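You operate a simulated robot arm through the tools that you are given. There is no shell and no other tool. Be economical: measure what you need, move in short steps, check, and stop when the job is done.

The job below is to be done with a simulated two-armed robot. You get a single attempt, and the scene is never put back.

Task
Fetch the brown ice block and set it on the back of the wooden counter. Shut the middle glass lid. Switch the chiller switch off. Pick up the large cup from the steel counter with the bottles with one hand, pass it to the other hand and put it on the steel counter left of the hob. Put the white pot on the top of the low rack. Put the brown bottle in the steel bowl. Put the waste pot in the bottom of the left sink. Take the milk tin and leave it on top of the yellow ice block on the top of the low rack. Put two of the steel cups from the steel counter by the glass door on the top of the wooden counter. Fetch the steel tin from the short shelf by the glass door and set it on the steel counter by the glass door. Put the paper roll on the green mat away on the lower wooden shelf. Pull the deep drawer open. Any order will do. Set down upright: large cup, steel tin, paper roll.

The check looks at the end state, three seconds after you hand in, the way a careful person would. Anything else that was tipped, shoved, dropped, spilled or broken makes it a failure. Lids that push on must go on centred and level and be pressed home; caps that screw on are set level and turned clockwise until they are tight.

Robot
Two 7-joint arms with fingered hands on one trunk, on a base that drives. Base frame: it is fixed to the floor where the robot stands at the start and does not move with it; the origin is under the middle of the robot, x ahead of it, y to its left, z up. Readings come in m, degrees, newtons and seconds.
The left shoulder is at the start at [0.07, 0.162, 1.346], the right one opposite. With the tool pointing down near the work surface each hand reaches from about 0.1 to 0.36 m from the robot's upright axis, wherever it stands, measured 20 degrees to its own side. Places, roughly: back of the wooden counter (44x22 cm) [-1.82, 2.68, 0.84]; bottom of the left sink [2.4, -0.3, 0.7]; brown bottle (6x6x20 cm) [1.1, 1.2, 0.9]; brown ice block (9x9x9 cm) [0.5, 0.2, 1.2]; chiller switch [1.1, 0.3, 0.8]; deep drawer [-1.5, 1.5, 0.5]; large cup (9x9x12 cm) [1.1, 0.7, 0.9]; lower wooden shelf (162x26 cm) [2.64, 0.66, 1.44]; middle glass lid [0.8, 0, 0.9]; milk tin [2.5, 3.25, 0.75]; paper roll (9x9x19 cm) [-1.6, 3.1, 0.9]; steel bowl (15x16x7 cm) [1, -1, 0.3]; steel counter by the glass door [1.5, 4.5, 0.8]; steel counter left of the hob [0.8, -1.4, 0.8]; steel cup (6x6x5 cm) [1.8, 4.5, 0.8]; steel tin (7x7x8 cm) [0.8, 4.6, 1.2]; top of the low rack [2.6, 3.2, 0.8]; top of the wooden counter (44x25 cm) [-1.54, 2.64, 0.84]; waste pot [1, 1.25, 0.75]; white pot (9x9x7 cm) [1.2, 1, 0.3]; yellow ice block (9x9x9 cm) [2.6, 3.3, 0.9]. Payload 4 kg a hand.
The tool frame of a hand sits at the grasp point between the pads (the TCP): z along the fingers, y along the line on which they close. The tips reach 0.026 m beyond it. Largest opening 0.132 m; the body of the gripper starts 0.073 m behind the TCP. The gripper is a hand of 4 fingers: y runs from the thumb to the fingers, the wrist lies at [0, 0, -0.224] in the tool frame, and closing takes about 1.5 s.
Orientation is told as [roll, pitch, yaw] about the base's x, y, z axes, in that order, counted from this pose: with the fingers straight down and closing along the base's y, the tool's x points along the base's -x, its y along +y and its z along -z.

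Tools
- The arms move only by the tool arm_command. It takes "left_rows", "right_rows" or both (then of equal length, played together; a hand with none holds still); each is a list of rows, each a list of 2 entries, a list of its own where there are three numbers: the shift along the tool's x, y, z in m, then the turn, a rotation vector about the tool's x, y, z in degrees. In form: [[[tx, ty, tz], [rx, ry, rz]], ...]. A call has 1 to 8 rows; each row shifts and turns the commanded pose from where the row before left it, along the tool's axes as they then stand. "left_jaw" and "right_jaw" are, for a hand that has rows, the opening in per cent of the stroke, from 0 (shut) to 100 (fully open), set as the call begins (left out, the last holds). Rows are played at 5 a second. More than 0.05 m and 8.6 degrees between two rows, or a gripper value outside its range, and nothing of the call is played. A pose out of reach is approached as far as the arm can. The call stops where the force on the tool passes 40 N (or 10 N more than at its start, if that is more) or the arm is blocked; 0.2 s more then pass. Each finger travels about 0.045 m/s and halts on what it meets, pressing with about 32 N; the grip force reading is that of the motor and also rises with nothing between the fingers. The clock runs only during rows and for 0.2 s after the last one: add rows that do not move to give the fingers time. It gives the time, the measured TCP pose, the force on the tool (base axes), the opening and the grip force at its end, in the units of the frame above (readings bear some noise), with the torque about the TCP (base axes, N m) and any sound that the robot's microphone picked up.
- Cameras (640 x 400 px; columns grow to the right, rows downward): "scene" is now at [0.1399, -0.0084, 1.5789]; the picture's right is [-0.09, -1.00, 0.00], its down [-0.53, 0.05, -0.84] and it looks along [0.84, -0.07, -0.54] (base axes); focal length 292 px, centre (320, 200). "left" rides on the left gripper at [-0.073, 0.006, -0.094] in its tool frame; the picture's right is [-0.08, -1.00, 0.00], its down [0.78, -0.06, -0.62] and it looks along [0.62, -0.05, 0.79] (tool axes); focal length 230 px, centre (320, 200). "right" rides on the right gripper at [0.073, 0.006, -0.094] in its tool frame; the picture's right is [-0.08, 1.00, 0.00], its down [-0.79, -0.06, -0.62] and it looks along [-0.61, -0.05, 0.79] (tool axes); focal length 230 px, centre (320, 200). There is no depth. A picture from a camera that has moved, and an enlarged one, comes with that camera's place and axes in the base frame and with its lens.
- camera(camera): a new picture of that camera. It takes no simulated time.
- raise_lower(by): slides the trunk up (or, below 0, down) by that many m; the arms and the scene camera ride with it, the base frame stays. It gives what a move gives, with no picture.
- steer(legs): drives the robot by 1 to 6 legs, each [ahead, left, turn to the left] in m, m and degrees, along the robot's own axes; the way and the turn of a leg run together, so that a leg with both is an arc; at most 1.5 m and 180 degrees a leg. The arms and the cameras ride along, it lands a little off, and it stops where it bumps. It gives what a move gives.
- finger_targets(finger1, finger2, finger3, thumb_bend, hand): sets how far each is bent, from 0 (flat) to 1 (curled in); at 0.3 the hand is open as for a grip, at 0.7 the pads meet at the TCP. One left out holds its place. A second passes; each finger stops where it meets its share of the squeeze, and holds until it gets a number again. A gripper value or a shape takes the hand back. It gives what a move gives, with no picture; readings hold the bend of each and the force on the fingers (four entries, about 0 where the hand has none), thumb and palm.
- preshape(shape, hand): the hand has 4 fingers and takes this shape, open, in about a second: jaw (thumb against the fingers, like two jaws); tri (thumb and two fingers); tip (a fingertip pinch); poke (one finger out to press); point (the index stretched); flat (the hand flat); cup (the hand cupped); fist (a fist). The gripper value then closes the fingers along that shape, each until it touches; the sizes above hold for jaw. It gives what a move gives, with no picture.
- aim_head(pan, tilt): turns the head with the scene camera to pan (to the left, within 86 degrees either way) and tilt (down, from -29 to 69), counted from straight ahead of the robot. It gives what a move gives.
- enlarge(camera, box): a new picture of the part [left, top, right, bottom] of that camera's present view, enlarged. It takes no simulated time.
- hand_in(): hands the job in; it is judged then, once.

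Go step by step. Nothing tells you exact positions but the pictures and the camera data: compare them with the known pose of the tool, close in by small moves and look again before you grip or let go. The budget is 567 turns and 370 pictures, counting those below and the enlarged ones. Unless the task says otherwise, let go and move clear before handing in.

The tools are called as name(argument=value, ...) on one line, values as JSON. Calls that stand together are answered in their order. arm_command: Moves the arms, as the interface text tells. Its arguments: {"type":"object","properties":{"left_rows":{"type":"array","items":{"type":"array"}},"left_jaw":{"type":"number"},"right_rows":{"type":"array","items":{"type":"array"}},"right_jaw":{"type":"number"}},"required":[]} The other tools are called the same way: raise_lower (by) slides the trunk up or down; preshape (shape, hand) gives the hand a shape; finger_targets (finger1, finger2, finger3, thumb_bend, hand) moves the fingers one by one; steer (legs) drives the base; aim_head (pan, tilt) turns the head that bears the scene camera; camera (camera) takes a picture; enlarge (camera, box) takes an enlarged picture of a part of a camera's view; hand_in () hands the job in.

At the start:

```text
time: 0.0
left_eef_pos: [0.4496, 0.1814, 1.3778]
left_orientation: [0.1, 0.0, 0.0]
left_force: [0.6, -0.5, 0.6]
left_wrist_torque: [0.0, -0.01, 0.0]
left_gripper_width: 0.1318
left_grip_force: 0.1
left_shape: jaw
left_bend: [0.3, 0.3, 0.3, 0.3]
left_finger forces: [0.0, 0.1, 0.1, 0.0, 0.1, 0.1]
right_eef_pos: [0.5317, -0.2445, 1.352]
right_orientation: [0.0, 0.0, 0.1]
right_force: [-0.1, -0.2, 0.0]
right_wrist_torque: [0.02, -0.02, 0.01]
right_gripper_width: 0.1318
right_grip_force: 0.1
right_shape: jaw
right_bend: [0.3, 0.3, 0.3, 0.3]
right_finger forces: [0.0, 0.0, 0.0, 0.0, 0.0, 0.1]
trunk travel left (down, up): [-0.825, 0.115]
robot x, y, heading: [0.0017, -0.0024, 0.1]
head pan, tilt: [-5.1, 32.4]
```

scene: 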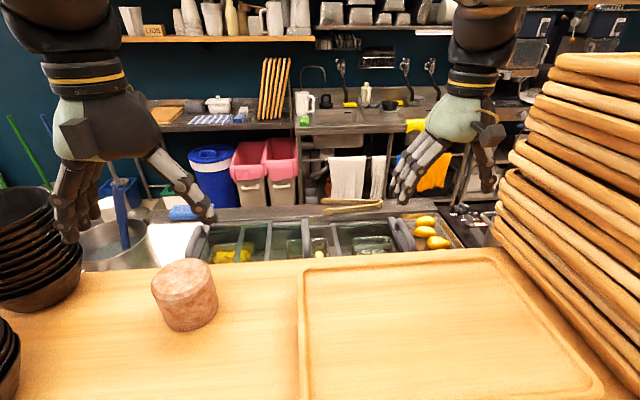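
right: 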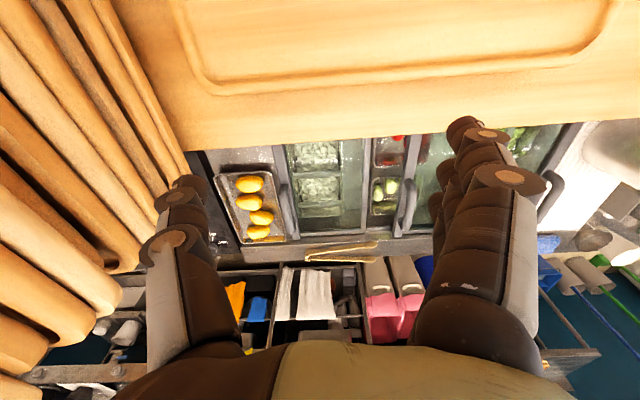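
left: 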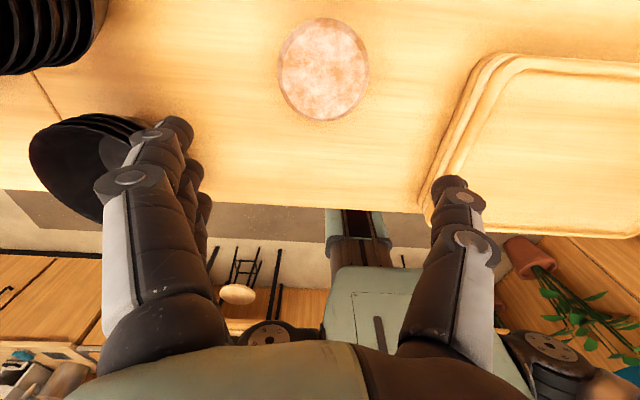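

I see a pass shelf in front with the brown ice block, and the chiller and sink line beyond it. I'll look around first with the head.

aim_head(pan=60, tilt=25)

camera(camera="scene")

aim_head(pan=-60, tilt=25)

camera(camera="scene")

aim_head(pan=15, tilt=35)

camera(camera="scene")

```text
time: 1.4
left_eef_pos: [0.4481, 0.1814, 1.3788]
left_orientation: [0.1, 0.1, 0.0]
left_force: [-0.4, 0.4, 0.3]
left_wrist_torque: [0.0, -0.02, 0.0]
left_gripper_width: 0.132
left_grip_force: 0.0
left_shape: jaw
left_bend: [0.3, 0.3, 0.3, 0.3]
left_finger forces: [0.0, 0.1, 0.1, 0.0, 0.0, 0.1]
right_eef_pos: [0.5321, -0.2455, 1.3506]
right_orientation: [0.0, 0.0, 0.0]
right_force: [0.1, -1.1, 0.2]
right_wrist_torque: [0.0, 0.01, -0.03]
right_gripper_width: 0.1318
right_grip_force: 0.1
right_shape: jaw
right_bend: [0.3, 0.3, 0.3, 0.3]
right_finger forces: [0.0, 0.1, 0.0, 0.0, 0.1, 0.0]
trunk travel left (down, up): [-0.825, 0.115]
robot x, y, heading: [0.0007, -0.0016, -0.3]
head pan, tilt: [60.0, 25.0]
```

```text
366 pictures are left
camera scene: at [0.097, 0.0792, 1.5906], right [0.87, -0.5, 0.0], down [-0.21, -0.37, -0.91], along [0.45, 0.78, -0.42], focal length 292 px, centre (320, 200)
```

scene: 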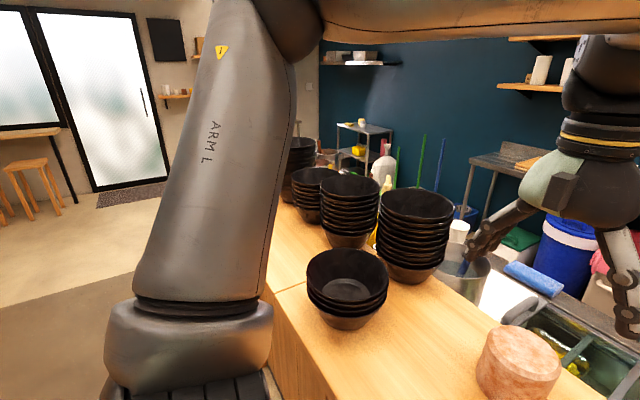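

```text
time: 3.4
left_eef_pos: [0.4483, 0.1809, 1.3788]
left_orientation: [0.0, 0.1, 0.0]
left_force: [-0.2, 0.4, -0.2]
left_wrist_torque: [-0.02, 0.03, 0.0]
left_gripper_width: 0.132
left_grip_force: 0.0
left_shape: jaw
left_bend: [0.3, 0.3, 0.3, 0.3]
left_finger forces: [0.0, 0.0, 0.0, 0.1, 0.1, 0.0]
right_eef_pos: [0.5325, -0.2446, 1.3525]
right_orientation: [0.1, 0.0, 0.0]
right_force: [-0.5, 0.0, 0.8]
right_wrist_torque: [-0.01, 0.0, 0.0]
right_gripper_width: 0.1317
right_grip_force: 0.0
right_shape: jaw
right_bend: [0.3, 0.3, 0.3, 0.3]
right_finger forces: [0.0, 0.0, 0.0, 0.1, 0.0, 0.0]
trunk travel left (down, up): [-0.825, 0.115]
robot x, y, heading: [-0.0026, 0.0011, -0.1]
head pan, tilt: [-60.0, 25.0]
```

```text
365 pictures are left
camera scene: at [0.0969, -0.0803, 1.5906], right [-0.87, -0.5, 0.0], down [-0.21, 0.37, -0.91], along [0.45, -0.78, -0.42], focal length 292 px, centre (320, 200)
```

scene: 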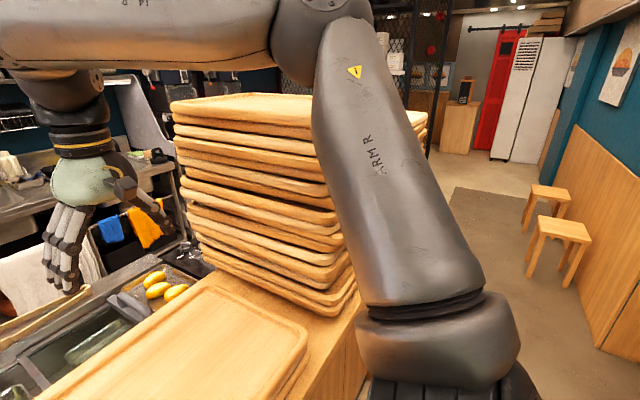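

```text
time: 4.8
left_eef_pos: [0.449, 0.1814, 1.3787]
left_orientation: [0.0, 0.1, 0.0]
left_force: [0.3, -0.2, -0.4]
left_wrist_torque: [-0.02, 0.0, 0.0]
left_gripper_width: 0.1322
left_grip_force: 0.1
left_shape: jaw
left_bend: [0.3, 0.3, 0.3, 0.3]
left_finger forces: [0.0, 0.1, 0.1, 0.0, 0.1, 0.1]
right_eef_pos: [0.5313, -0.2439, 1.353]
right_orientation: [0.0, -0.1, 0.0]
right_force: [0.0, -0.2, -0.7]
right_wrist_torque: [-0.01, 0.02, -0.01]
right_gripper_width: 0.1319
right_grip_force: 0.0
right_shape: jaw
right_bend: [0.3, 0.3, 0.3, 0.3]
right_finger forces: [0.0, 0.0, 0.1, 0.0, 0.1, 0.1]
trunk travel left (down, up): [-0.825, 0.115]
robot x, y, heading: [0.0011, -0.0003, 0.2]
head pan, tilt: [15.0, 35.0]
```

```text
364 pictures are left
camera scene: at [0.1359, 0.0222, 1.5748], right [0.26, -0.97, 0.0], down [-0.55, -0.15, -0.82], along [0.79, 0.21, -0.57], focal length 292 px, centre (320, 200)
```

scene: 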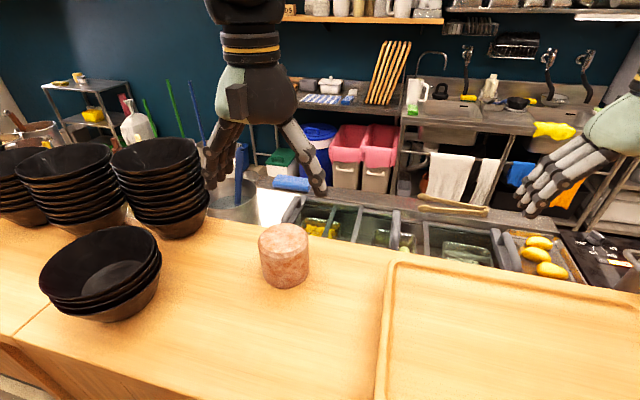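

The block sits at about (0.506, 0.193) with the bar top near 1.12. I'll put the left hand over it first.

arm_command(left_rows=[[[-0.028, 0.006, 0], [0, 0, 0]], [[-0.029, 0.006, 0], [0, 0, 0]], [[0, 0, 0.04], [0, 0, 0]], [[0, 0, 0.04], [0, 0, 0]]], left_jaw=100)

camera(camera="left")

camera(camera="scene")

```text
time: 5.8
left_eef_pos: [0.5043, 0.1965, 1.2972]
left_orientation: [-0.2, 0.2, 0.0]
left_force: [0.1, 0.2, -0.5]
left_wrist_torque: [-0.01, 0.02, -0.02]
left_gripper_width: 0.1318
left_grip_force: 0.0
left_shape: jaw
left_bend: [0.3, 0.3, 0.3, 0.3]
left_finger forces: [0.1, 0.0, 0.1, 0.1, 0.0, 0.1]
right_eef_pos: [0.5323, -0.2408, 1.3511]
right_orientation: [-0.1, 0.1, 0.0]
right_force: [-0.2, -0.8, 0.7]
right_wrist_torque: [-0.04, 0.02, 0.01]
right_gripper_width: 0.132
right_grip_force: 0.1
right_shape: jaw
right_bend: [0.3, 0.3, 0.3, 0.3]
right_finger forces: [0.1, 0.0, 0.1, 0.1, 0.1, 0.1]
trunk travel left (down, up): [-0.825, 0.115]
robot x, y, heading: [-0.0014, -0.0014, 0.0]
head pan, tilt: [15.0, 35.0]
```

```text
363 pictures are left
camera left: at [0.577, 0.2028, 1.3898], right [0.08, -1.0, 0.0], down [-0.78, -0.06, 0.62], along [-0.62, -0.05, -0.79], focal length 230 px, centre (320, 200)
```

left: 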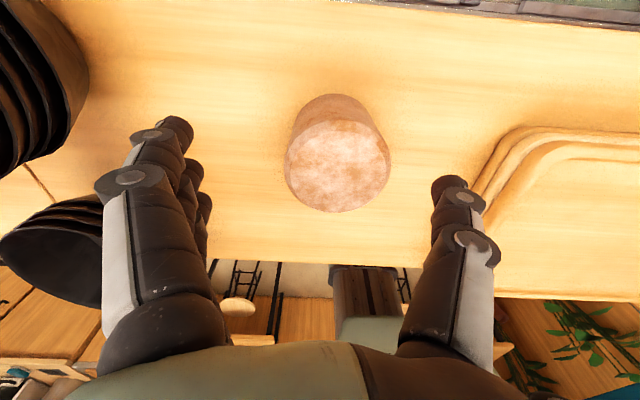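

```text
362 pictures are left
camera scene: at [0.1372, 0.0252, 1.5747], right [0.26, -0.97, 0.0], down [-0.55, -0.15, -0.82], along [0.79, 0.21, -0.57], focal length 292 px, centre (320, 200)
```

scene: 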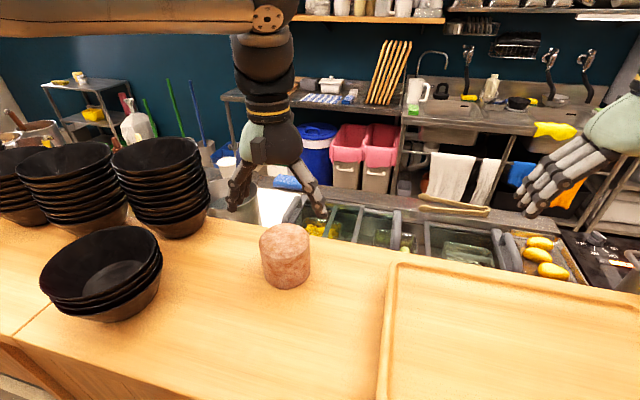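

Triangulating puts the block at about (0.49, 0.182) with its top at 1.234. I'll shift over it, come down, and close.

arm_command(left_rows=[[[0.012, -0.0145, 0], [0, 0, 0]], [[0, 0, 0.036], [0, 0, 0]], [[0, 0, 0.036], [0, 0, 0]], [[0, 0, 0.03], [0, 0, 0]], [[0, 0, 0], [0, 0, 0]]])

camera(camera="left")

```text
time: 7.0
left_eef_pos: [0.493, 0.1797, 1.1994]
left_orientation: [0.0, 0.0, 0.0]
left_force: [0.3, 0.7, -0.7]
left_wrist_torque: [0.01, -0.01, 0.04]
left_gripper_width: 0.1318
left_grip_force: 0.1
left_shape: jaw
left_bend: [0.3, 0.3, 0.3, 0.3]
left_finger forces: [0.0, 0.1, 0.0, 0.0, 0.1, 0.0]
right_eef_pos: [0.5318, -0.2445, 1.3523]
right_orientation: [0.0, 0.0, 0.1]
right_force: [-0.3, 0.1, 0.8]
right_wrist_torque: [-0.03, -0.02, -0.01]
right_gripper_width: 0.132
right_grip_force: 0.0
right_shape: jaw
right_bend: [0.3, 0.3, 0.3, 0.3]
right_finger forces: [0.0, 0.0, 0.0, 0.1, 0.0, 0.1]
trunk travel left (down, up): [-0.825, 0.115]
robot x, y, heading: [0.0009, 0.0001, -0.1]
head pan, tilt: [15.0, 35.0]
```

```text
361 pictures are left
camera left: at [0.5652, 0.1852, 1.292], right [0.08, -1.0, 0.0], down [-0.78, -0.06, 0.62], along [-0.61, -0.05, -0.79], focal length 230 px, centre (320, 200)
```

left: 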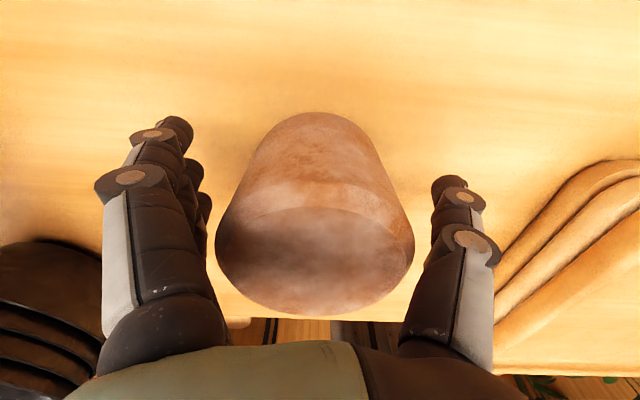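

The block is centred between the fingers. I'll close.

arm_command(left_rows=[[[0, 0, 0], [0, 0, 0]], [[0, 0, 0], [0, 0, 0]], [[0, 0, 0], [0, 0, 0]], [[0, 0, 0], [0, 0, 0]], [[0, 0, 0], [0, 0, 0]], [[0, 0, 0], [0, 0, 0]]], left_jaw=0)

arm_command(left_rows=[[[0, 0, -0.02], [0, 0, 0]], [[0, 0, -0.04], [0, 0, 0]], [[0, 0, -0.04], [0, 0, 0]], [[0, 0, -0.04], [0, 0, 0]]])

camera(camera="left")

```text
time: 8.4
left_eef_pos: [0.4935, 0.1798, 1.1985]
left_orientation: [0.0, 0.1, 0.1]
left_force: [-0.3, 0.3, 0.2]
left_wrist_torque: [-0.05, -0.02, -0.03]
left_gripper_width: 0.0
left_grip_force: 32.2
left_shape: jaw
left_bend: [0.69, 0.72, 0.75, 0.79]
left_finger forces: [0.0, 0.0, 0.0, 0.1, 0.0, 0.1]
right_eef_pos: [0.5324, -0.2441, 1.3518]
right_orientation: [-0.1, 0.2, 0.0]
right_force: [0.5, 0.3, 0.2]
right_wrist_torque: [0.0, -0.04, -0.02]
right_gripper_width: 0.1319
right_grip_force: 0.1
right_shape: jaw
right_bend: [0.3, 0.3, 0.3, 0.3]
right_finger forces: [0.1, 0.0, 0.0, 0.1, 0.0, 0.0]
trunk travel left (down, up): [-0.825, 0.115]
robot x, y, heading: [-0.0002, -0.0017, 0.2]
head pan, tilt: [15.0, 35.0]
```

```text
time: 9.4
left_eef_pos: [0.489, 0.1793, 1.3388]
left_orientation: [0.0, -0.1, 0.0]
left_force: [-0.5, 0.3, 0.3]
left_wrist_torque: [0.05, 0.02, -0.03]
left_gripper_width: 0.0003
left_grip_force: 32.2
left_shape: jaw
left_bend: [0.69, 0.72, 0.75, 0.79]
left_finger forces: [0.1, 0.0, 0.0, 0.0, 0.1, 0.1]
right_eef_pos: [0.5299, -0.2464, 1.3522]
right_orientation: [0.1, 0.0, 0.0]
right_force: [-0.2, 0.6, 0.1]
right_wrist_torque: [0.01, 0.01, 0.04]
right_gripper_width: 0.1318
right_grip_force: 0.0
right_shape: jaw
right_bend: [0.3, 0.3, 0.3, 0.3]
right_finger forces: [0.0, 0.1, 0.1, 0.0, 0.0, 0.1]
trunk travel left (down, up): [-0.825, 0.115]
robot x, y, heading: [-0.0018, 0.0015, -0.0]
head pan, tilt: [15.0, 35.0]
```

```text
360 pictures are left
camera left: at [0.5631, 0.1839, 1.4306], right [0.08, -1.0, 0.0], down [-0.78, -0.06, 0.62], along [-0.62, -0.05, -0.79], focal length 230 px, centre (320, 200)
```

left: 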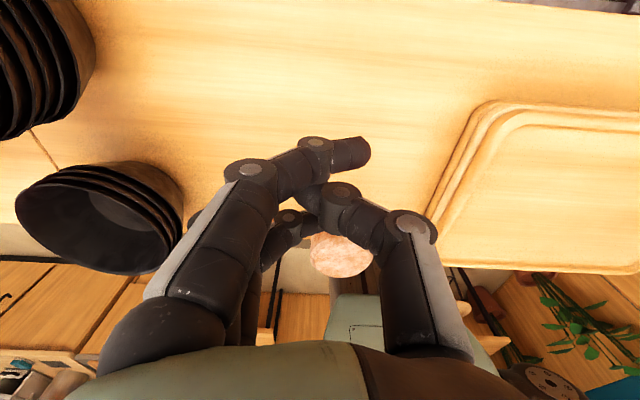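

The grasp closed on nothing, so the block may have been squeezed out toward me. I'll look.

camera(camera="scene")

arm_command(left_rows=[[[0, 0, 0], [0, 0, 0]], [[0, 0, 0], [0, 0, 0]], [[0, 0, 0], [0, 0, 0]], [[0, 0, 0], [0, 0, 0]], [[0, 0, 0], [0, 0, 0]], [[0, 0, 0], [0, 0, 0]]], left_jaw=100)

camera(camera="left")

```text
359 pictures are left
camera scene: at [0.1345, 0.0207, 1.5749], right [0.26, -0.97, 0.0], down [-0.55, -0.15, -0.82], along [0.79, 0.21, -0.57], focal length 292 px, centre (320, 200)
```

scene: 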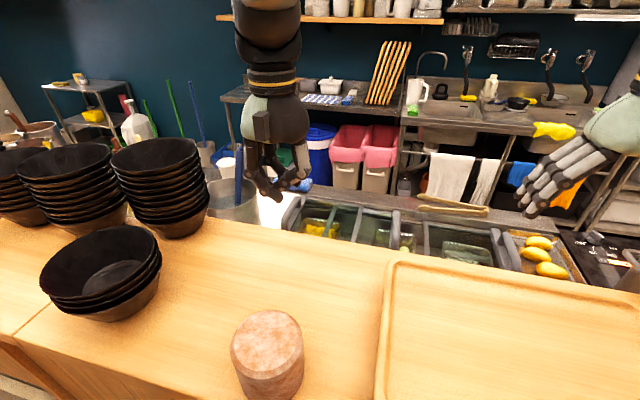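

```text
time: 10.8
left_eef_pos: [0.4916, 0.1792, 1.337]
left_orientation: [0.0, 0.0, 0.0]
left_force: [0.0, 0.1, -0.4]
left_wrist_torque: [0.0, -0.03, -0.02]
left_gripper_width: 0.1322
left_grip_force: 0.0
left_shape: jaw
left_bend: [0.3, 0.3, 0.3, 0.3]
left_finger forces: [0.1, 0.0, 0.0, 0.1, 0.1, 0.0]
right_eef_pos: [0.5317, -0.2455, 1.3524]
right_orientation: [0.0, -0.1, 0.1]
right_force: [-0.3, -0.5, -0.7]
right_wrist_torque: [-0.03, 0.01, -0.01]
right_gripper_width: 0.1315
right_grip_force: 0.0
right_shape: jaw
right_bend: [0.3, 0.3, 0.3, 0.3]
right_finger forces: [0.0, 0.1, 0.0, 0.1, 0.0, 0.1]
trunk travel left (down, up): [-0.825, 0.115]
robot x, y, heading: [0.0007, -0.0045, -0.1]
head pan, tilt: [15.0, 35.0]
```

```text
358 pictures are left
camera left: at [0.5645, 0.1855, 1.4297], right [0.08, -1.0, 0.0], down [-0.78, -0.06, 0.62], along [-0.62, -0.05, -0.79], focal length 230 px, centre (320, 200)
```

left: 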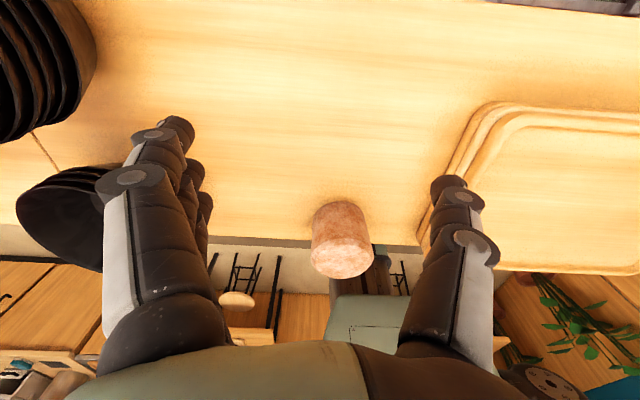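

The block slid, upright, to about (0.30, 0.134) near the bar edge. It is slippery, so I'll re-centre more carefully this time.

arm_command(left_rows=[[[0.048, -0.011, 0], [0, 0, 0]], [[0.048, -0.011, 0], [0, 0, 0]], [[0.048, -0.011, 0], [0, 0, 0]], [[0.048, -0.011, 0], [0, 0, 0]], [[0, 0, 0], [0, 0, 0]]])

camera(camera="left")

aim_head(pan=25, tilt=60)

camera(camera="scene")

```text
time: 12.0
left_eef_pos: [0.2984, 0.1351, 1.3354]
left_orientation: [0.0, 0.1, 0.0]
left_force: [-0.5, -0.1, -1.4]
left_wrist_torque: [-0.01, 0.02, -0.02]
left_gripper_width: 0.1318
left_grip_force: 0.1
left_shape: jaw
left_bend: [0.3, 0.3, 0.3, 0.3]
left_finger forces: [0.0, 0.0, 0.0, 0.0, 0.1, 0.0]
right_eef_pos: [0.5313, -0.2439, 1.3528]
right_orientation: [0.0, 0.0, -0.1]
right_force: [0.1, -0.4, 0.2]
right_wrist_torque: [0.0, -0.02, 0.03]
right_gripper_width: 0.1318
right_grip_force: 0.1
right_shape: jaw
right_bend: [0.3, 0.3, 0.3, 0.3]
right_finger forces: [0.0, 0.0, 0.0, 0.0, 0.0, 0.0]
trunk travel left (down, up): [-0.825, 0.115]
robot x, y, heading: [-0.0011, -0.0005, -0.0]
head pan, tilt: [15.0, 35.0]
```

```text
357 pictures are left
camera left: at [0.3707, 0.1404, 1.4282], right [0.08, -1.0, 0.0], down [-0.78, -0.06, 0.62], along [-0.62, -0.05, -0.79], focal length 230 px, centre (320, 200)
```

left: 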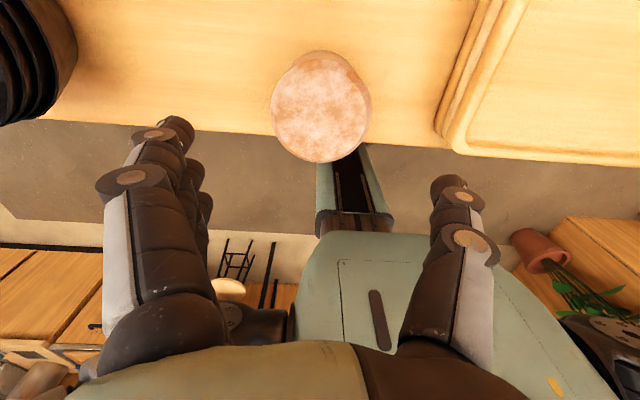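

```text
time: 12.9
left_eef_pos: [0.2988, 0.1346, 1.3345]
left_orientation: [0.0, 0.1, 0.0]
left_force: [0.4, -0.4, -0.2]
left_wrist_torque: [0.01, 0.0, 0.01]
left_gripper_width: 0.1319
left_grip_force: 0.1
left_shape: jaw
left_bend: [0.3, 0.3, 0.3, 0.3]
left_finger forces: [0.0, 0.0, 0.0, 0.0, 0.0, 0.0]
right_eef_pos: [0.5316, -0.2456, 1.3517]
right_orientation: [-0.1, 0.0, 0.0]
right_force: [-0.3, 0.3, -0.1]
right_wrist_torque: [-0.01, -0.03, -0.01]
right_gripper_width: 0.1317
right_grip_force: 0.1
right_shape: jaw
right_bend: [0.3, 0.3, 0.3, 0.3]
right_finger forces: [0.1, 0.1, 0.1, 0.0, 0.0, 0.0]
trunk travel left (down, up): [-0.825, 0.115]
robot x, y, heading: [-0.0012, 0.0018, -0.2]
head pan, tilt: [25.0, 60.0]
```

```text
356 pictures are left
camera scene: at [0.1115, 0.0276, 1.5406], right [0.42, -0.91, 0.0], down [-0.78, -0.37, -0.5], along [0.45, 0.21, -0.87], focal length 292 px, centre (320, 200)
```

scene: 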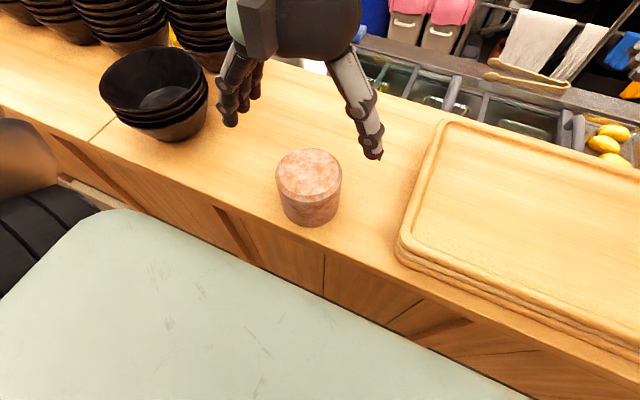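

Block top centre triangulates to (0.307, 0.135, 1.225). I'll descend and close part way to check.

arm_command(left_rows=[[[-0.008, 0, 0], [0, 0, 0]], [[0, 0, 0.04], [0, 0, 0]], [[0, 0, 0.04], [0, 0, 0]], [[0, 0, 0.04], [0, 0, 0]], [[0, 0, 0.03], [0, 0, 0]], [[0, 0, 0], [0, 0, 0]], [[0, 0, 0], [0, 0, 0]]], left_jaw=100)

camera(camera="left")

camera(camera="scene")

```text
time: 14.5
left_eef_pos: [0.3136, 0.1375, 1.2026]
left_orientation: [0.1, 0.1, 0.0]
left_force: [0.2, -0.4, 0.1]
left_wrist_torque: [0.02, -0.03, 0.02]
left_gripper_width: 0.1318
left_grip_force: 0.0
left_shape: jaw
left_bend: [0.3, 0.3, 0.3, 0.3]
left_finger forces: [0.0, 0.0, 0.0, 0.0, 0.6, 0.0]
left hand out of reach, approached as far as the arm can: row 5
right_eef_pos: [0.5321, -0.2446, 1.3519]
right_orientation: [0.1, 0.0, 0.0]
right_force: [-0.8, -0.6, 0.1]
right_wrist_torque: [-0.02, 0.02, -0.01]
right_gripper_width: 0.1317
right_grip_force: 0.0
right_shape: jaw
right_bend: [0.3, 0.3, 0.3, 0.3]
right_finger forces: [0.1, 0.1, 0.0, 0.1, 0.0, 0.0]
trunk travel left (down, up): [-0.825, 0.115]
robot x, y, heading: [-0.0012, 0.0009, -0.1]
head pan, tilt: [25.0, 60.0]
```

```text
355 pictures are left
camera left: at [0.3855, 0.1426, 1.296], right [0.08, -1.0, 0.0], down [-0.78, -0.06, 0.62], along [-0.62, -0.05, -0.79], focal length 230 px, centre (320, 200)
```

left: 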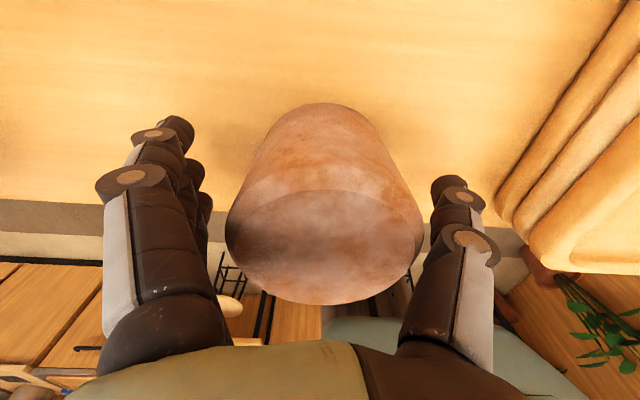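

```text
354 pictures are left
camera scene: at [0.1111, 0.0275, 1.5405], right [0.42, -0.91, 0.0], down [-0.79, -0.37, -0.5], along [0.45, 0.21, -0.87], focal length 292 px, centre (320, 200)
```

scene: 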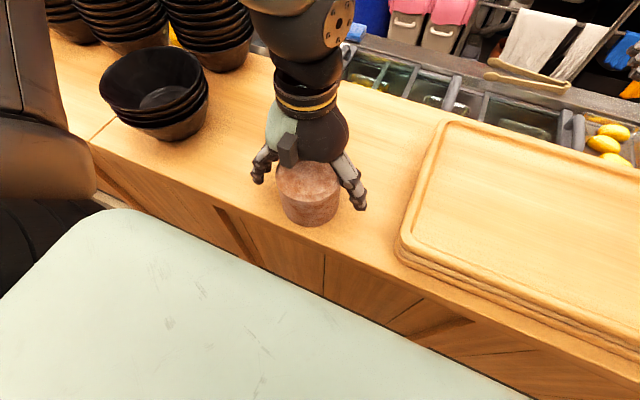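

The arm ran out of downward reach and slid forward a bit. I'll lower the trunk instead and then correct the x offset.

arm_command(left_rows=[[[0, 0, -0.03], [0, 0, 0]], [[0, 0, 0], [0, 0, 0]]])

raise_lower(by=-0.04)

```text
time: 15.1
left_eef_pos: [0.315, 0.139, 1.2339]
left_orientation: [0.0, 0.1, -0.1]
left_force: [0.7, 0.1, 0.0]
left_wrist_torque: [-0.02, -0.01, -0.02]
left_gripper_width: 0.132
left_grip_force: 0.2
left_shape: jaw
left_bend: [0.3, 0.3, 0.3, 0.3]
left_finger forces: [0.0, 0.1, 0.0, 0.1, 0.0, 0.0]
right_eef_pos: [0.5324, -0.2457, 1.3518]
right_orientation: [0.0, 0.0, -0.1]
right_force: [-0.1, 0.7, 0.4]
right_wrist_torque: [-0.02, 0.0, -0.04]
right_gripper_width: 0.1316
right_grip_force: 0.1
right_shape: jaw
right_bend: [0.3, 0.3, 0.3, 0.3]
right_finger forces: [0.0, 0.1, 0.1, 0.1, 0.0, 0.0]
trunk travel left (down, up): [-0.825, 0.115]
robot x, y, heading: [0.0014, 0.001, 0.0]
head pan, tilt: [25.0, 60.0]
```

```text
time: 15.9
left_eef_pos: [0.3136, 0.1386, 1.1941]
left_orientation: [0.1, -0.1, 0.0]
left_force: [1.1, -1.1, 0.9]
left_wrist_torque: [0.03, 0.04, 0.05]
left_gripper_width: 0.1321
left_grip_force: 0.2
left_shape: jaw
left_bend: [0.3, 0.3, 0.3, 0.3]
left_finger forces: [0.0, 0.6, 0.3, 0.0, 2.2, 0.0]
right_eef_pos: [0.5326, -0.2446, 1.3121]
right_orientation: [-0.1, 0.1, 0.0]
right_force: [0.3, -0.6, 0.1]
right_wrist_torque: [0.01, 0.03, -0.02]
right_gripper_width: 0.1315
right_grip_force: 0.1
right_shape: jaw
right_bend: [0.3, 0.3, 0.3, 0.3]
right_finger forces: [0.1, 0.0, 0.0, 0.0, 0.0, 0.0]
trunk travel left (down, up): [-0.785, 0.155]
robot x, y, heading: [-0.0041, 0.0014, -0.2]
head pan, tilt: [25.0, 60.0]
```

Contact on the thumb shows the block is slightly off to the thumb side. I'll shift and go lower slightly.

arm_command(left_rows=[[[0, -0.005, 0], [0, 0, 0]], [[0.01, 0, 0], [0, 0, 0]], [[0, 0, 0.01], [0, 0, 0]], [[0, 0, 0], [0, 0, 0]]])

camera(camera="left")

```text
time: 16.8
left_eef_pos: [0.3052, 0.1323, 1.1896]
left_orientation: [-0.3, -0.6, 0.3]
left_force: [-0.1, 4.1, 25.6]
left_wrist_torque: [0.21, 0.1, 0.05]
left_gripper_width: 0.1315
left_grip_force: 0.0
left_shape: jaw
left_bend: [0.3, 0.3, 0.3, 0.3]
left_finger forces: [0.0, 17.0, 8.3, 0.0, 16.4, 0.0]
right_eef_pos: [0.5313, -0.2445, 1.3136]
right_orientation: [-0.1, 0.0, 0.0]
right_force: [0.0, 0.4, -0.4]
right_wrist_torque: [0.01, -0.01, 0.01]
right_gripper_width: 0.1319
right_grip_force: 0.0
right_shape: jaw
right_bend: [0.3, 0.3, 0.3, 0.3]
right_finger forces: [0.1, 0.1, 0.0, 0.0, 0.0, 0.1]
trunk travel left (down, up): [-0.785, 0.155]
robot x, y, heading: [0.0041, -0.0015, 0.1]
head pan, tilt: [25.0, 60.0]
stopped in row 4 (left hand): the force on the tool passed its limit at 42 N (the readings are from after the stop); the commanded pose is now the measured one
```

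```text
353 pictures are left
camera left: at [0.3776, 0.1392, 1.2819], right [0.08, -1.0, 0.01], down [-0.79, -0.06, 0.61], along [-0.61, -0.06, -0.79], focal length 230 px, centre (320, 200)
```

left: 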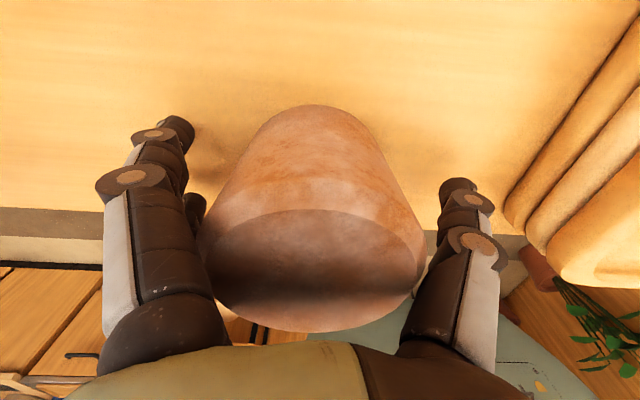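

The fingers open in a V, so the block should sit nearer the tips. I'll go up 15 mm, shift 7 mm toward the robot, then close partially.

arm_command(left_rows=[[[0, 0, -0.017], [0, 0, 0]], [[0.007, 0.002, 0], [0.3, -0.6, -0.3]], [[0, 0, 0], [0, 0, 0]], [[0, 0, 0], [0, 0, 0]]], left_jaw=80)

camera(camera="left")

```text
time: 17.8
left_eef_pos: [0.3001, 0.1342, 1.2022]
left_orientation: [-0.5, -0.8, 0.5]
left_force: [0.1, 0.5, -4.8]
left_wrist_torque: [0.03, -0.02, 0.0]
left_gripper_width: 0.0909
left_grip_force: 32.3
left_shape: jaw
left_bend: [0.72, 0.66, 0.67, 0.6]
left_finger forces: [13.4, 6.0, 5.3, 0.2, 23.6, 0.1]
right_eef_pos: [0.5319, -0.2439, 1.3106]
right_orientation: [-0.2, -0.1, 0.1]
right_force: [-0.5, 0.3, 0.7]
right_wrist_torque: [0.02, -0.01, 0.01]
right_gripper_width: 0.1318
right_grip_force: 0.0
right_shape: jaw
right_bend: [0.3, 0.3, 0.3, 0.3]
right_finger forces: [0.1, 0.1, 0.1, 0.0, 0.0, 0.0]
trunk travel left (down, up): [-0.785, 0.155]
robot x, y, heading: [-0.0004, -0.0026, 0.0]
head pan, tilt: [25.0, 60.0]
```

```text
352 pictures are left
camera left: at [0.3717, 0.1414, 1.2966], right [0.09, -1.0, 0.01], down [-0.79, -0.06, 0.61], along [-0.6, -0.06, -0.8], focal length 230 px, centre (320, 200)
```

left: 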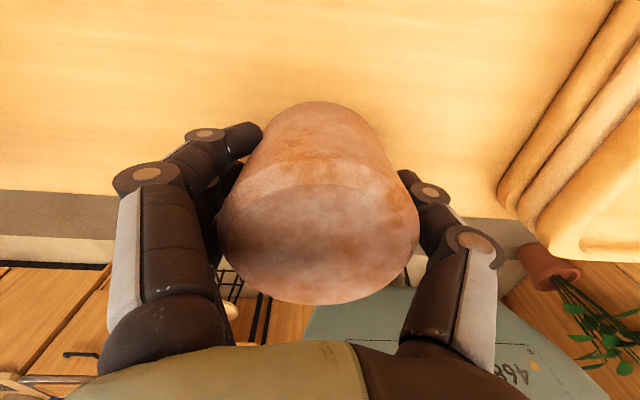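

All fingers hold the block at 9 cm. I'll lift.

arm_command(left_rows=[[[0, 0, 0], [0, 0, 0]], [[0, 0, 0], [0, 0, 0]], [[0, 0, -0.02], [0, 0, 0]], [[0, 0, -0.03], [0, 0, 0]], [[0, 0, -0.04], [0, 0, 0]], [[0, 0, -0.04], [0, 0, 0]], [[0, 0, 0], [0, 0, 0]]], left_jaw=55)

camera(camera="left")

```text
time: 19.4
left_eef_pos: [0.296, 0.1333, 1.3343]
left_orientation: [-0.6, -0.8, 0.5]
left_force: [-0.1, -0.4, -5.6]
left_wrist_torque: [-0.01, -0.04, 0.01]
left_gripper_width: 0.081
left_grip_force: 32.1
left_shape: jaw
left_bend: [0.73, 0.71, 0.72, 0.64]
left_finger forces: [11.1, 8.5, 9.7, 0.0, 28.2, 0.0]
right_eef_pos: [0.5325, -0.2442, 1.3118]
right_orientation: [0.0, 0.1, 0.0]
right_force: [-0.6, 1.0, 0.1]
right_wrist_torque: [0.0, 0.01, -0.02]
right_gripper_width: 0.132
right_grip_force: 0.2
right_shape: jaw
right_bend: [0.3, 0.3, 0.3, 0.3]
right_finger forces: [0.1, 0.0, 0.1, 0.0, 0.0, 0.0]
trunk travel left (down, up): [-0.785, 0.155]
robot x, y, heading: [-0.0002, 0.003, -0.2]
head pan, tilt: [25.0, 60.0]
```

```text
351 pictures are left
camera left: at [0.3676, 0.1399, 1.4279], right [0.09, -1.0, 0.01], down [-0.79, -0.06, 0.61], along [-0.6, -0.06, -0.8], focal length 230 px, centre (320, 200)
```

left: 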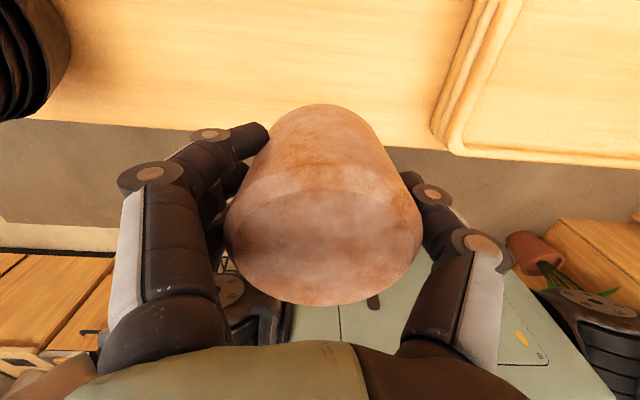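

The block is securely held. I'll back away from the bar, turn left, and look at the wooden counter area.

steer(legs=[[-0.5, 0, 0], [0, 0, 90], [0.5, 0, 0]])

aim_head(pan=35, tilt=25)

camera(camera="scene")

```text
time: 28.7
left_eef_pos: [-0.6398, 0.7776, 1.3343]
left_orientation: [-0.6, -1.0, 91.3]
left_force: [-0.6, 0.3, -5.3]
left_wrist_torque: [0.04, 0.0, -0.01]
left_gripper_width: 0.081
left_grip_force: 31.9
left_shape: jaw
left_bend: [0.73, 0.71, 0.72, 0.64]
left_finger forces: [11.0, 8.4, 9.6, 0.0, 27.9, 0.0]
right_eef_pos: [-0.2657, 1.0191, 1.3124]
right_orientation: [0.0, 0.0, 90.7]
right_force: [-0.7, 0.3, 0.5]
right_wrist_torque: [0.01, 0.01, -0.03]
right_gripper_width: 0.1317
right_grip_force: 0.0
right_shape: jaw
right_bend: [0.3, 0.3, 0.3, 0.3]
right_finger forces: [0.0, 0.0, 0.0, 0.0, 0.0, 0.1]
trunk travel left (down, up): [-0.785, 0.155]
robot x, y, heading: [-0.5024, 0.4864, 90.9]
head pan, tilt: [25.0, 60.0]
```

```text
time: 29.7
left_eef_pos: [-0.639, 0.7801, 1.3334]
left_orientation: [-0.5, -0.9, 91.2]
left_force: [0.0, 0.0, -5.0]
left_wrist_torque: [0.04, 0.03, 0.03]
left_gripper_width: 0.0809
left_grip_force: 32.1
left_shape: jaw
left_bend: [0.73, 0.71, 0.72, 0.64]
left_finger forces: [10.9, 8.4, 9.6, 0.0, 27.9, 0.0]
right_eef_pos: [-0.2656, 1.0207, 1.3128]
right_orientation: [-0.1, -0.1, 90.7]
right_force: [-0.4, 0.3, -0.2]
right_wrist_torque: [-0.02, -0.02, -0.01]
right_gripper_width: 0.1317
right_grip_force: 0.2
right_shape: jaw
right_bend: [0.3, 0.3, 0.3, 0.3]
right_finger forces: [0.0, 0.0, 0.0, 0.0, 0.0, 0.0]
trunk travel left (down, up): [-0.785, 0.155]
robot x, y, heading: [-0.4995, 0.491, 90.6]
head pan, tilt: [35.0, 25.0]
```

```text
350 pictures are left
camera scene: at [-0.5579, 0.61, 1.5505], right [0.81, 0.58, 0.0], down [0.25, -0.34, -0.91], along [-0.53, 0.74, -0.42], focal length 292 px, centre (320, 200)
```

scene: 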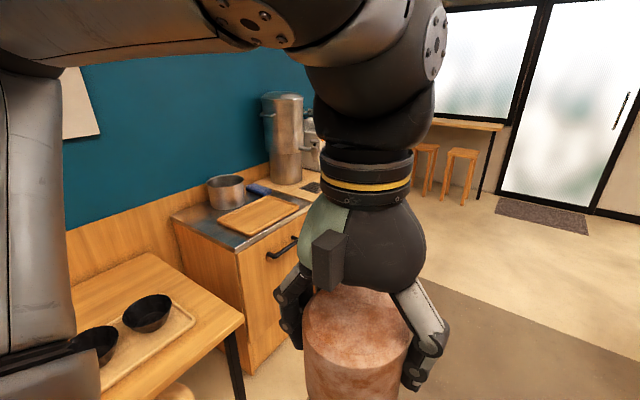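

The counter stands along the far wall. I'll drive up alongside and turn to face it.

steer(legs=[[1.4, 0, 0], [0.6, 0, 0], [0, 0, 90]])

aim_head(pan=0, tilt=35)

camera(camera="scene")

```text
time: 43.4
left_eef_pos: [-0.8457, 2.3158, 1.334]
left_orientation: [-0.5, -0.8, -177.0]
left_force: [0.6, 0.0, -5.4]
left_wrist_torque: [-0.02, 0.0, 0.03]
left_gripper_width: 0.081
left_grip_force: 32.3
left_shape: jaw
left_bend: [0.73, 0.71, 0.72, 0.64]
left_finger forces: [11.1, 8.3, 9.5, 0.0, 27.9, 0.0]
right_eef_pos: [-1.1003, 2.6834, 1.3121]
right_orientation: [0.0, 0.0, -177.4]
right_force: [-1.1, 0.9, -0.5]
right_wrist_torque: [-0.04, 0.02, -0.04]
right_gripper_width: 0.1319
right_grip_force: 0.1
right_shape: jaw
right_bend: [0.3, 0.3, 0.3, 0.3]
right_finger forces: [0.0, 0.1, 0.0, 0.0, 0.0, 0.0]
trunk travel left (down, up): [-0.785, 0.155]
robot x, y, heading: [-0.5595, 2.4606, -177.4]
head pan, tilt: [35.0, 25.0]
```

```text
time: 44.4
left_eef_pos: [-0.8466, 2.3165, 1.3337]
left_orientation: [-0.5, -0.9, -177.0]
left_force: [0.4, 1.1, -4.8]
left_wrist_torque: [0.0, 0.08, 0.0]
left_gripper_width: 0.0812
left_grip_force: 32.2
left_shape: jaw
left_bend: [0.73, 0.71, 0.72, 0.64]
left_finger forces: [11.0, 8.4, 9.6, 0.1, 27.8, 0.0]
right_eef_pos: [-1.1, 2.6807, 1.3117]
right_orientation: [-0.1, 0.1, -177.5]
right_force: [0.7, -0.5, 0.8]
right_wrist_torque: [0.0, -0.01, -0.04]
right_gripper_width: 0.132
right_grip_force: 0.1
right_shape: jaw
right_bend: [0.3, 0.3, 0.3, 0.3]
right_finger forces: [0.0, 0.0, 0.0, 0.0, 0.0, 0.0]
trunk travel left (down, up): [-0.785, 0.155]
robot x, y, heading: [-0.5531, 2.462, -177.4]
head pan, tilt: [0.0, 35.0]
```

```text
349 pictures are left
camera scene: at [-0.6945, 2.4548, 1.5348], right [-0.04, 1.0, 0.0], down [0.57, 0.03, -0.82], along [-0.82, -0.04, -0.57], focal length 292 px, centre (320, 200)
```

scene: 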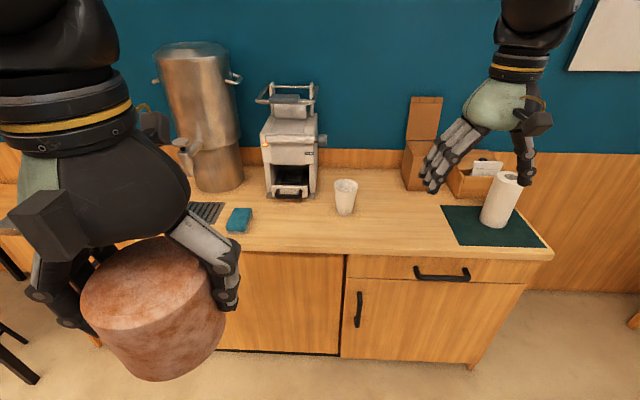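

The counter top lies at about x −1.39 to −1.95, with free back space between the grinder and the box at (−1.82, 2.63). I'll drive closer and line up the left arm.

steer(legs=[[0, -0.31, -2.6], [0.5, 0, 0]])

arm_command(left_rows=[[[-0.05, 0, 0], [0, 0, 0]], [[-0.05, 0, 0], [0, 0, 0]], [[-0.05, 0, 0], [0, 0, 0]], [[-0.05, 0, 0], [0, 0, 0]]], right_rows=[[[0.04, 0, -0.02], [0, 0, 0]], [[0.04, 0, -0.02], [0, 0, 0]], [[0.04, 0, -0.02], [0, 0, 0]], [[0.04, 0, -0.02], [0, 0, 0]]])

camera(camera="scene")

```text
time: 49.0
left_eef_pos: [-1.3571, 2.6383, 1.3349]
left_orientation: [-0.6, -1.0, -179.6]
left_force: [-0.3, -0.1, -5.2]
left_wrist_torque: [0.03, 0.07, -0.02]
left_gripper_width: 0.0809
left_grip_force: 32.0
left_shape: jaw
left_bend: [0.73, 0.71, 0.72, 0.64]
left_finger forces: [11.1, 8.4, 9.7, 0.1, 27.9, 0.0]
right_eef_pos: [-1.5926, 3.0157, 1.313]
right_orientation: [0.2, -0.1, 180.1]
right_force: [-0.1, 1.3, 0.4]
right_wrist_torque: [-0.02, 0.02, 0.03]
right_gripper_width: 0.1317
right_grip_force: 0.1
right_shape: jaw
right_bend: [0.3, 0.3, 0.3, 0.3]
right_finger forces: [0.0, 0.0, 0.1, 0.0, 0.1, 0.0]
trunk travel left (down, up): [-0.785, 0.155]
robot x, y, heading: [-1.0604, 2.7736, 180.2]
head pan, tilt: [0.0, 35.0]
```

```text
time: 50.0
left_eef_pos: [-1.562, 2.6372, 1.3357]
left_orientation: [-0.4, -0.6, -179.5]
left_force: [-0.9, 1.2, -4.5]
left_wrist_torque: [0.02, -0.02, 0.0]
left_gripper_width: 0.0807
left_grip_force: 31.6
left_shape: jaw
left_bend: [0.73, 0.71, 0.72, 0.64]
left_finger forces: [11.2, 8.4, 9.5, 0.0, 27.9, 0.0]
right_eef_pos: [-1.4655, 2.9978, 1.3601]
right_orientation: [0.2, 0.1, 179.9]
right_force: [0.2, -0.5, 0.2]
right_wrist_torque: [0.03, -0.08, 0.02]
right_gripper_width: 0.1319
right_grip_force: 0.1
right_shape: jaw
right_bend: [0.3, 0.3, 0.3, 0.3]
right_finger forces: [0.1, 0.0, 0.0, 0.1, 0.1, 0.0]
right hand out of reach, approached as far as the arm can: row 3, 4
trunk travel left (down, up): [-0.785, 0.155]
robot x, y, heading: [-1.0623, 2.7699, 180.1]
head pan, tilt: [0.0, 35.0]
```

```text
348 pictures are left
camera scene: at [-1.2051, 2.7723, 1.5343], right [0.0, 1.0, 0.0], down [0.58, 0.0, -0.82], along [-0.82, 0.0, -0.58], focal length 292 px, centre (320, 200)
```

scene: 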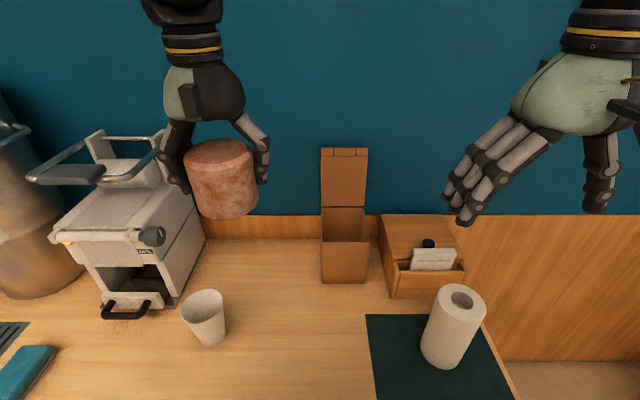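

Target for the block: (−1.80, 2.60). I'll extend the left arm toward it at height.

arm_command(left_rows=[[[-0.048, 0.012, 0], [0, 0, 0]], [[-0.048, 0.012, 0], [0, 0, 0]], [[-0.048, 0.012, 0], [0, 0, 0]], [[-0.048, 0, 0], [0, 0, 0]], [[-0.046, 0, 0], [0, 0, 0]]])

```text
time: 51.2
left_eef_pos: [-1.6903, 2.5935, 1.3134]
left_orientation: [-0.6, -0.9, -179.6]
left_force: [-0.4, 0.1, -5.3]
left_wrist_torque: [-0.03, 0.02, -0.01]
left_gripper_width: 0.0807
left_grip_force: 31.9
left_shape: jaw
left_bend: [0.73, 0.71, 0.72, 0.64]
left_finger forces: [11.4, 8.5, 9.9, 0.0, 28.1, 0.1]
left hand out of reach, approached as far as the arm can: row 3, 4, 5
right_eef_pos: [-1.4635, 2.9983, 1.3592]
right_orientation: [0.1, 0.1, 180.1]
right_force: [0.0, 0.5, 0.9]
right_wrist_torque: [0.0, -0.01, -0.01]
right_gripper_width: 0.1316
right_grip_force: 0.0
right_shape: jaw
right_bend: [0.3, 0.3, 0.3, 0.3]
right_finger forces: [0.0, 0.0, 0.0, 0.1, 0.1, 0.1]
trunk travel left (down, up): [-0.785, 0.155]
robot x, y, heading: [-1.0634, 2.7709, 179.9]
head pan, tilt: [0.0, 35.0]
```

Max reach to the wrist is about 0.6 m. I'll move the base 8 cm closer and lower the trunk so the shoulder is level with the wrist.

steer(legs=[[0.08, 0, 0]])

raise_lower(by=-0.17)

arm_command(left_rows=[[[-0.03, 0, 0.02], [0, 0, 0]], [[-0.03, 0, 0.02], [0, 0, 0]], [[0, 0, 0.02], [0, 0, 0]]])

camera(camera="scene")

```text
time: 52.4
left_eef_pos: [-1.7604, 2.5929, 1.3062]
left_orientation: [-0.5, -0.3, -179.8]
left_force: [-1.3, -0.5, -5.3]
left_wrist_torque: [0.02, -0.06, 0.02]
left_gripper_width: 0.081
left_grip_force: 32.1
left_shape: jaw
left_bend: [0.73, 0.71, 0.72, 0.64]
left_finger forces: [11.6, 8.5, 9.6, 0.0, 28.2, 0.0]
right_eef_pos: [-1.5345, 2.9973, 1.3568]
right_orientation: [0.1, 0.6, 179.8]
right_force: [-1.0, -0.4, 0.5]
right_wrist_torque: [-0.01, -0.05, 0.0]
right_gripper_width: 0.1318
right_grip_force: 0.0
right_shape: jaw
right_bend: [0.3, 0.3, 0.3, 0.3]
right_finger forces: [0.0, 0.0, 0.0, 0.0, 0.1, 0.0]
trunk travel left (down, up): [-0.785, 0.155]
robot x, y, heading: [-1.1274, 2.7724, 179.9]
head pan, tilt: [0.0, 35.0]
stopped in leg 1: the robot was blocked; the commanded pose is now the measured one
```

```text
time: 54.3
left_eef_pos: [-1.7506, 2.5938, 1.143]
left_orientation: [-0.5, -0.9, -179.7]
left_force: [-0.3, 0.0, -4.7]
left_wrist_torque: [-0.01, 0.06, 0.0]
left_gripper_width: 0.0805
left_grip_force: 32.6
left_shape: jaw
left_bend: [0.73, 0.71, 0.72, 0.64]
left_finger forces: [11.4, 8.5, 9.9, 0.0, 28.0, 0.0]
right_eef_pos: [-1.524, 2.9979, 1.1912]
right_orientation: [0.2, 0.2, 179.9]
right_force: [-0.4, -0.6, 0.1]
right_wrist_torque: [0.01, 0.04, 0.02]
right_gripper_width: 0.1317
right_grip_force: 0.1
right_shape: jaw
right_bend: [0.3, 0.3, 0.3, 0.3]
right_finger forces: [0.0, 0.1, 0.0, 0.0, 0.0, 0.0]
trunk travel left (down, up): [-0.615, 0.325]
robot x, y, heading: [-1.127, 2.77, 180.0]
head pan, tilt: [0.0, 35.0]
```

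```text
time: 55.1
left_eef_pos: [-1.7844, 2.5894, 1.0811]
left_orientation: [-0.6, -1.0, -179.7]
left_force: [-0.4, -0.4, -5.5]
left_wrist_torque: [0.0, 0.05, -0.01]
left_gripper_width: 0.0808
left_grip_force: 32.0
left_shape: jaw
left_bend: [0.73, 0.71, 0.72, 0.64]
left_finger forces: [11.4, 8.5, 9.8, 0.1, 28.0, 0.0]
left hand out of reach, approached as far as the arm can: row 1, 2
right_eef_pos: [-1.5238, 2.9959, 1.1899]
right_orientation: [0.1, 0.2, 179.9]
right_force: [-1.0, 0.5, -0.5]
right_wrist_torque: [0.0, -0.01, -0.02]
right_gripper_width: 0.1317
right_grip_force: 0.0
right_shape: jaw
right_bend: [0.3, 0.3, 0.3, 0.3]
right_finger forces: [0.0, 0.1, 0.0, 0.0, 0.0, 0.0]
trunk travel left (down, up): [-0.615, 0.325]
robot x, y, heading: [-1.1257, 2.7719, 179.9]
head pan, tilt: [0.0, 35.0]
```

```text
347 pictures are left
camera scene: at [-1.2639, 2.7696, 1.3649], right [0.0, 1.0, 0.0], down [0.57, 0.0, -0.82], along [-0.82, 0.0, -0.57], focal length 292 px, centre (320, 200)
```

scene: 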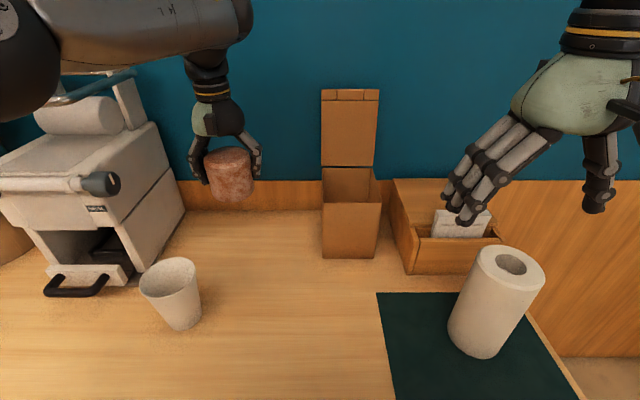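

The block is over the back of the counter, x −1.784. I'll lower it until it touches.

arm_command(left_rows=[[[0, 0, 0.04], [0, 0, 0]], [[0, 0, 0.04], [0, 0, 0]], [[0, 0, 0.04], [0, 0, 0]], [[0, 0, 0.03], [0, 0, 0]], [[0, 0, 0], [0, 0, 0]]])

camera(camera="scene")

```text
time: 56.3
left_eef_pos: [-1.7876, 2.5912, 0.9326]
left_orientation: [-0.6, -1.0, -179.6]
left_force: [-0.9, 0.3, -5.1]
left_wrist_torque: [0.01, 0.02, -0.03]
left_gripper_width: 0.0809
left_grip_force: 32.3
left_shape: jaw
left_bend: [0.73, 0.71, 0.72, 0.64]
left_finger forces: [11.4, 8.4, 9.9, 0.0, 28.2, 0.1]
right_eef_pos: [-1.5239, 2.9982, 1.1918]
right_orientation: [0.1, 0.1, 179.9]
right_force: [0.1, 0.5, 0.3]
right_wrist_torque: [-0.02, 0.01, -0.01]
right_gripper_width: 0.1319
right_grip_force: 0.0
right_shape: jaw
right_bend: [0.3, 0.3, 0.3, 0.3]
right_finger forces: [0.0, 0.0, 0.0, 0.0, 0.1, 0.1]
trunk travel left (down, up): [-0.615, 0.325]
robot x, y, heading: [-1.123, 2.7729, 179.9]
head pan, tilt: [0.0, 35.0]
```

```text
346 pictures are left
camera scene: at [-1.2638, 2.7712, 1.3648], right [0.0, 1.0, 0.0], down [0.57, 0.0, -0.82], along [-0.82, 0.0, -0.57], focal length 292 px, centre (320, 200)
```

scene: 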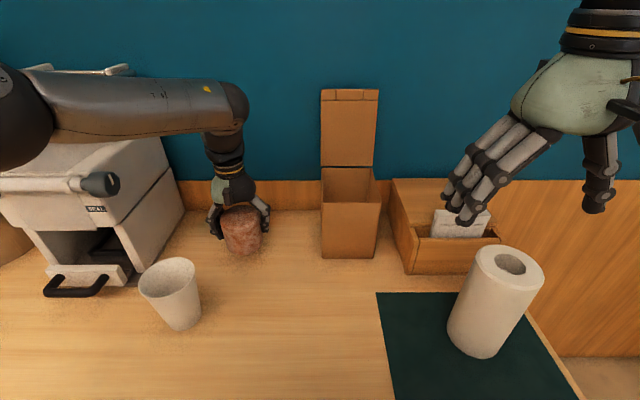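

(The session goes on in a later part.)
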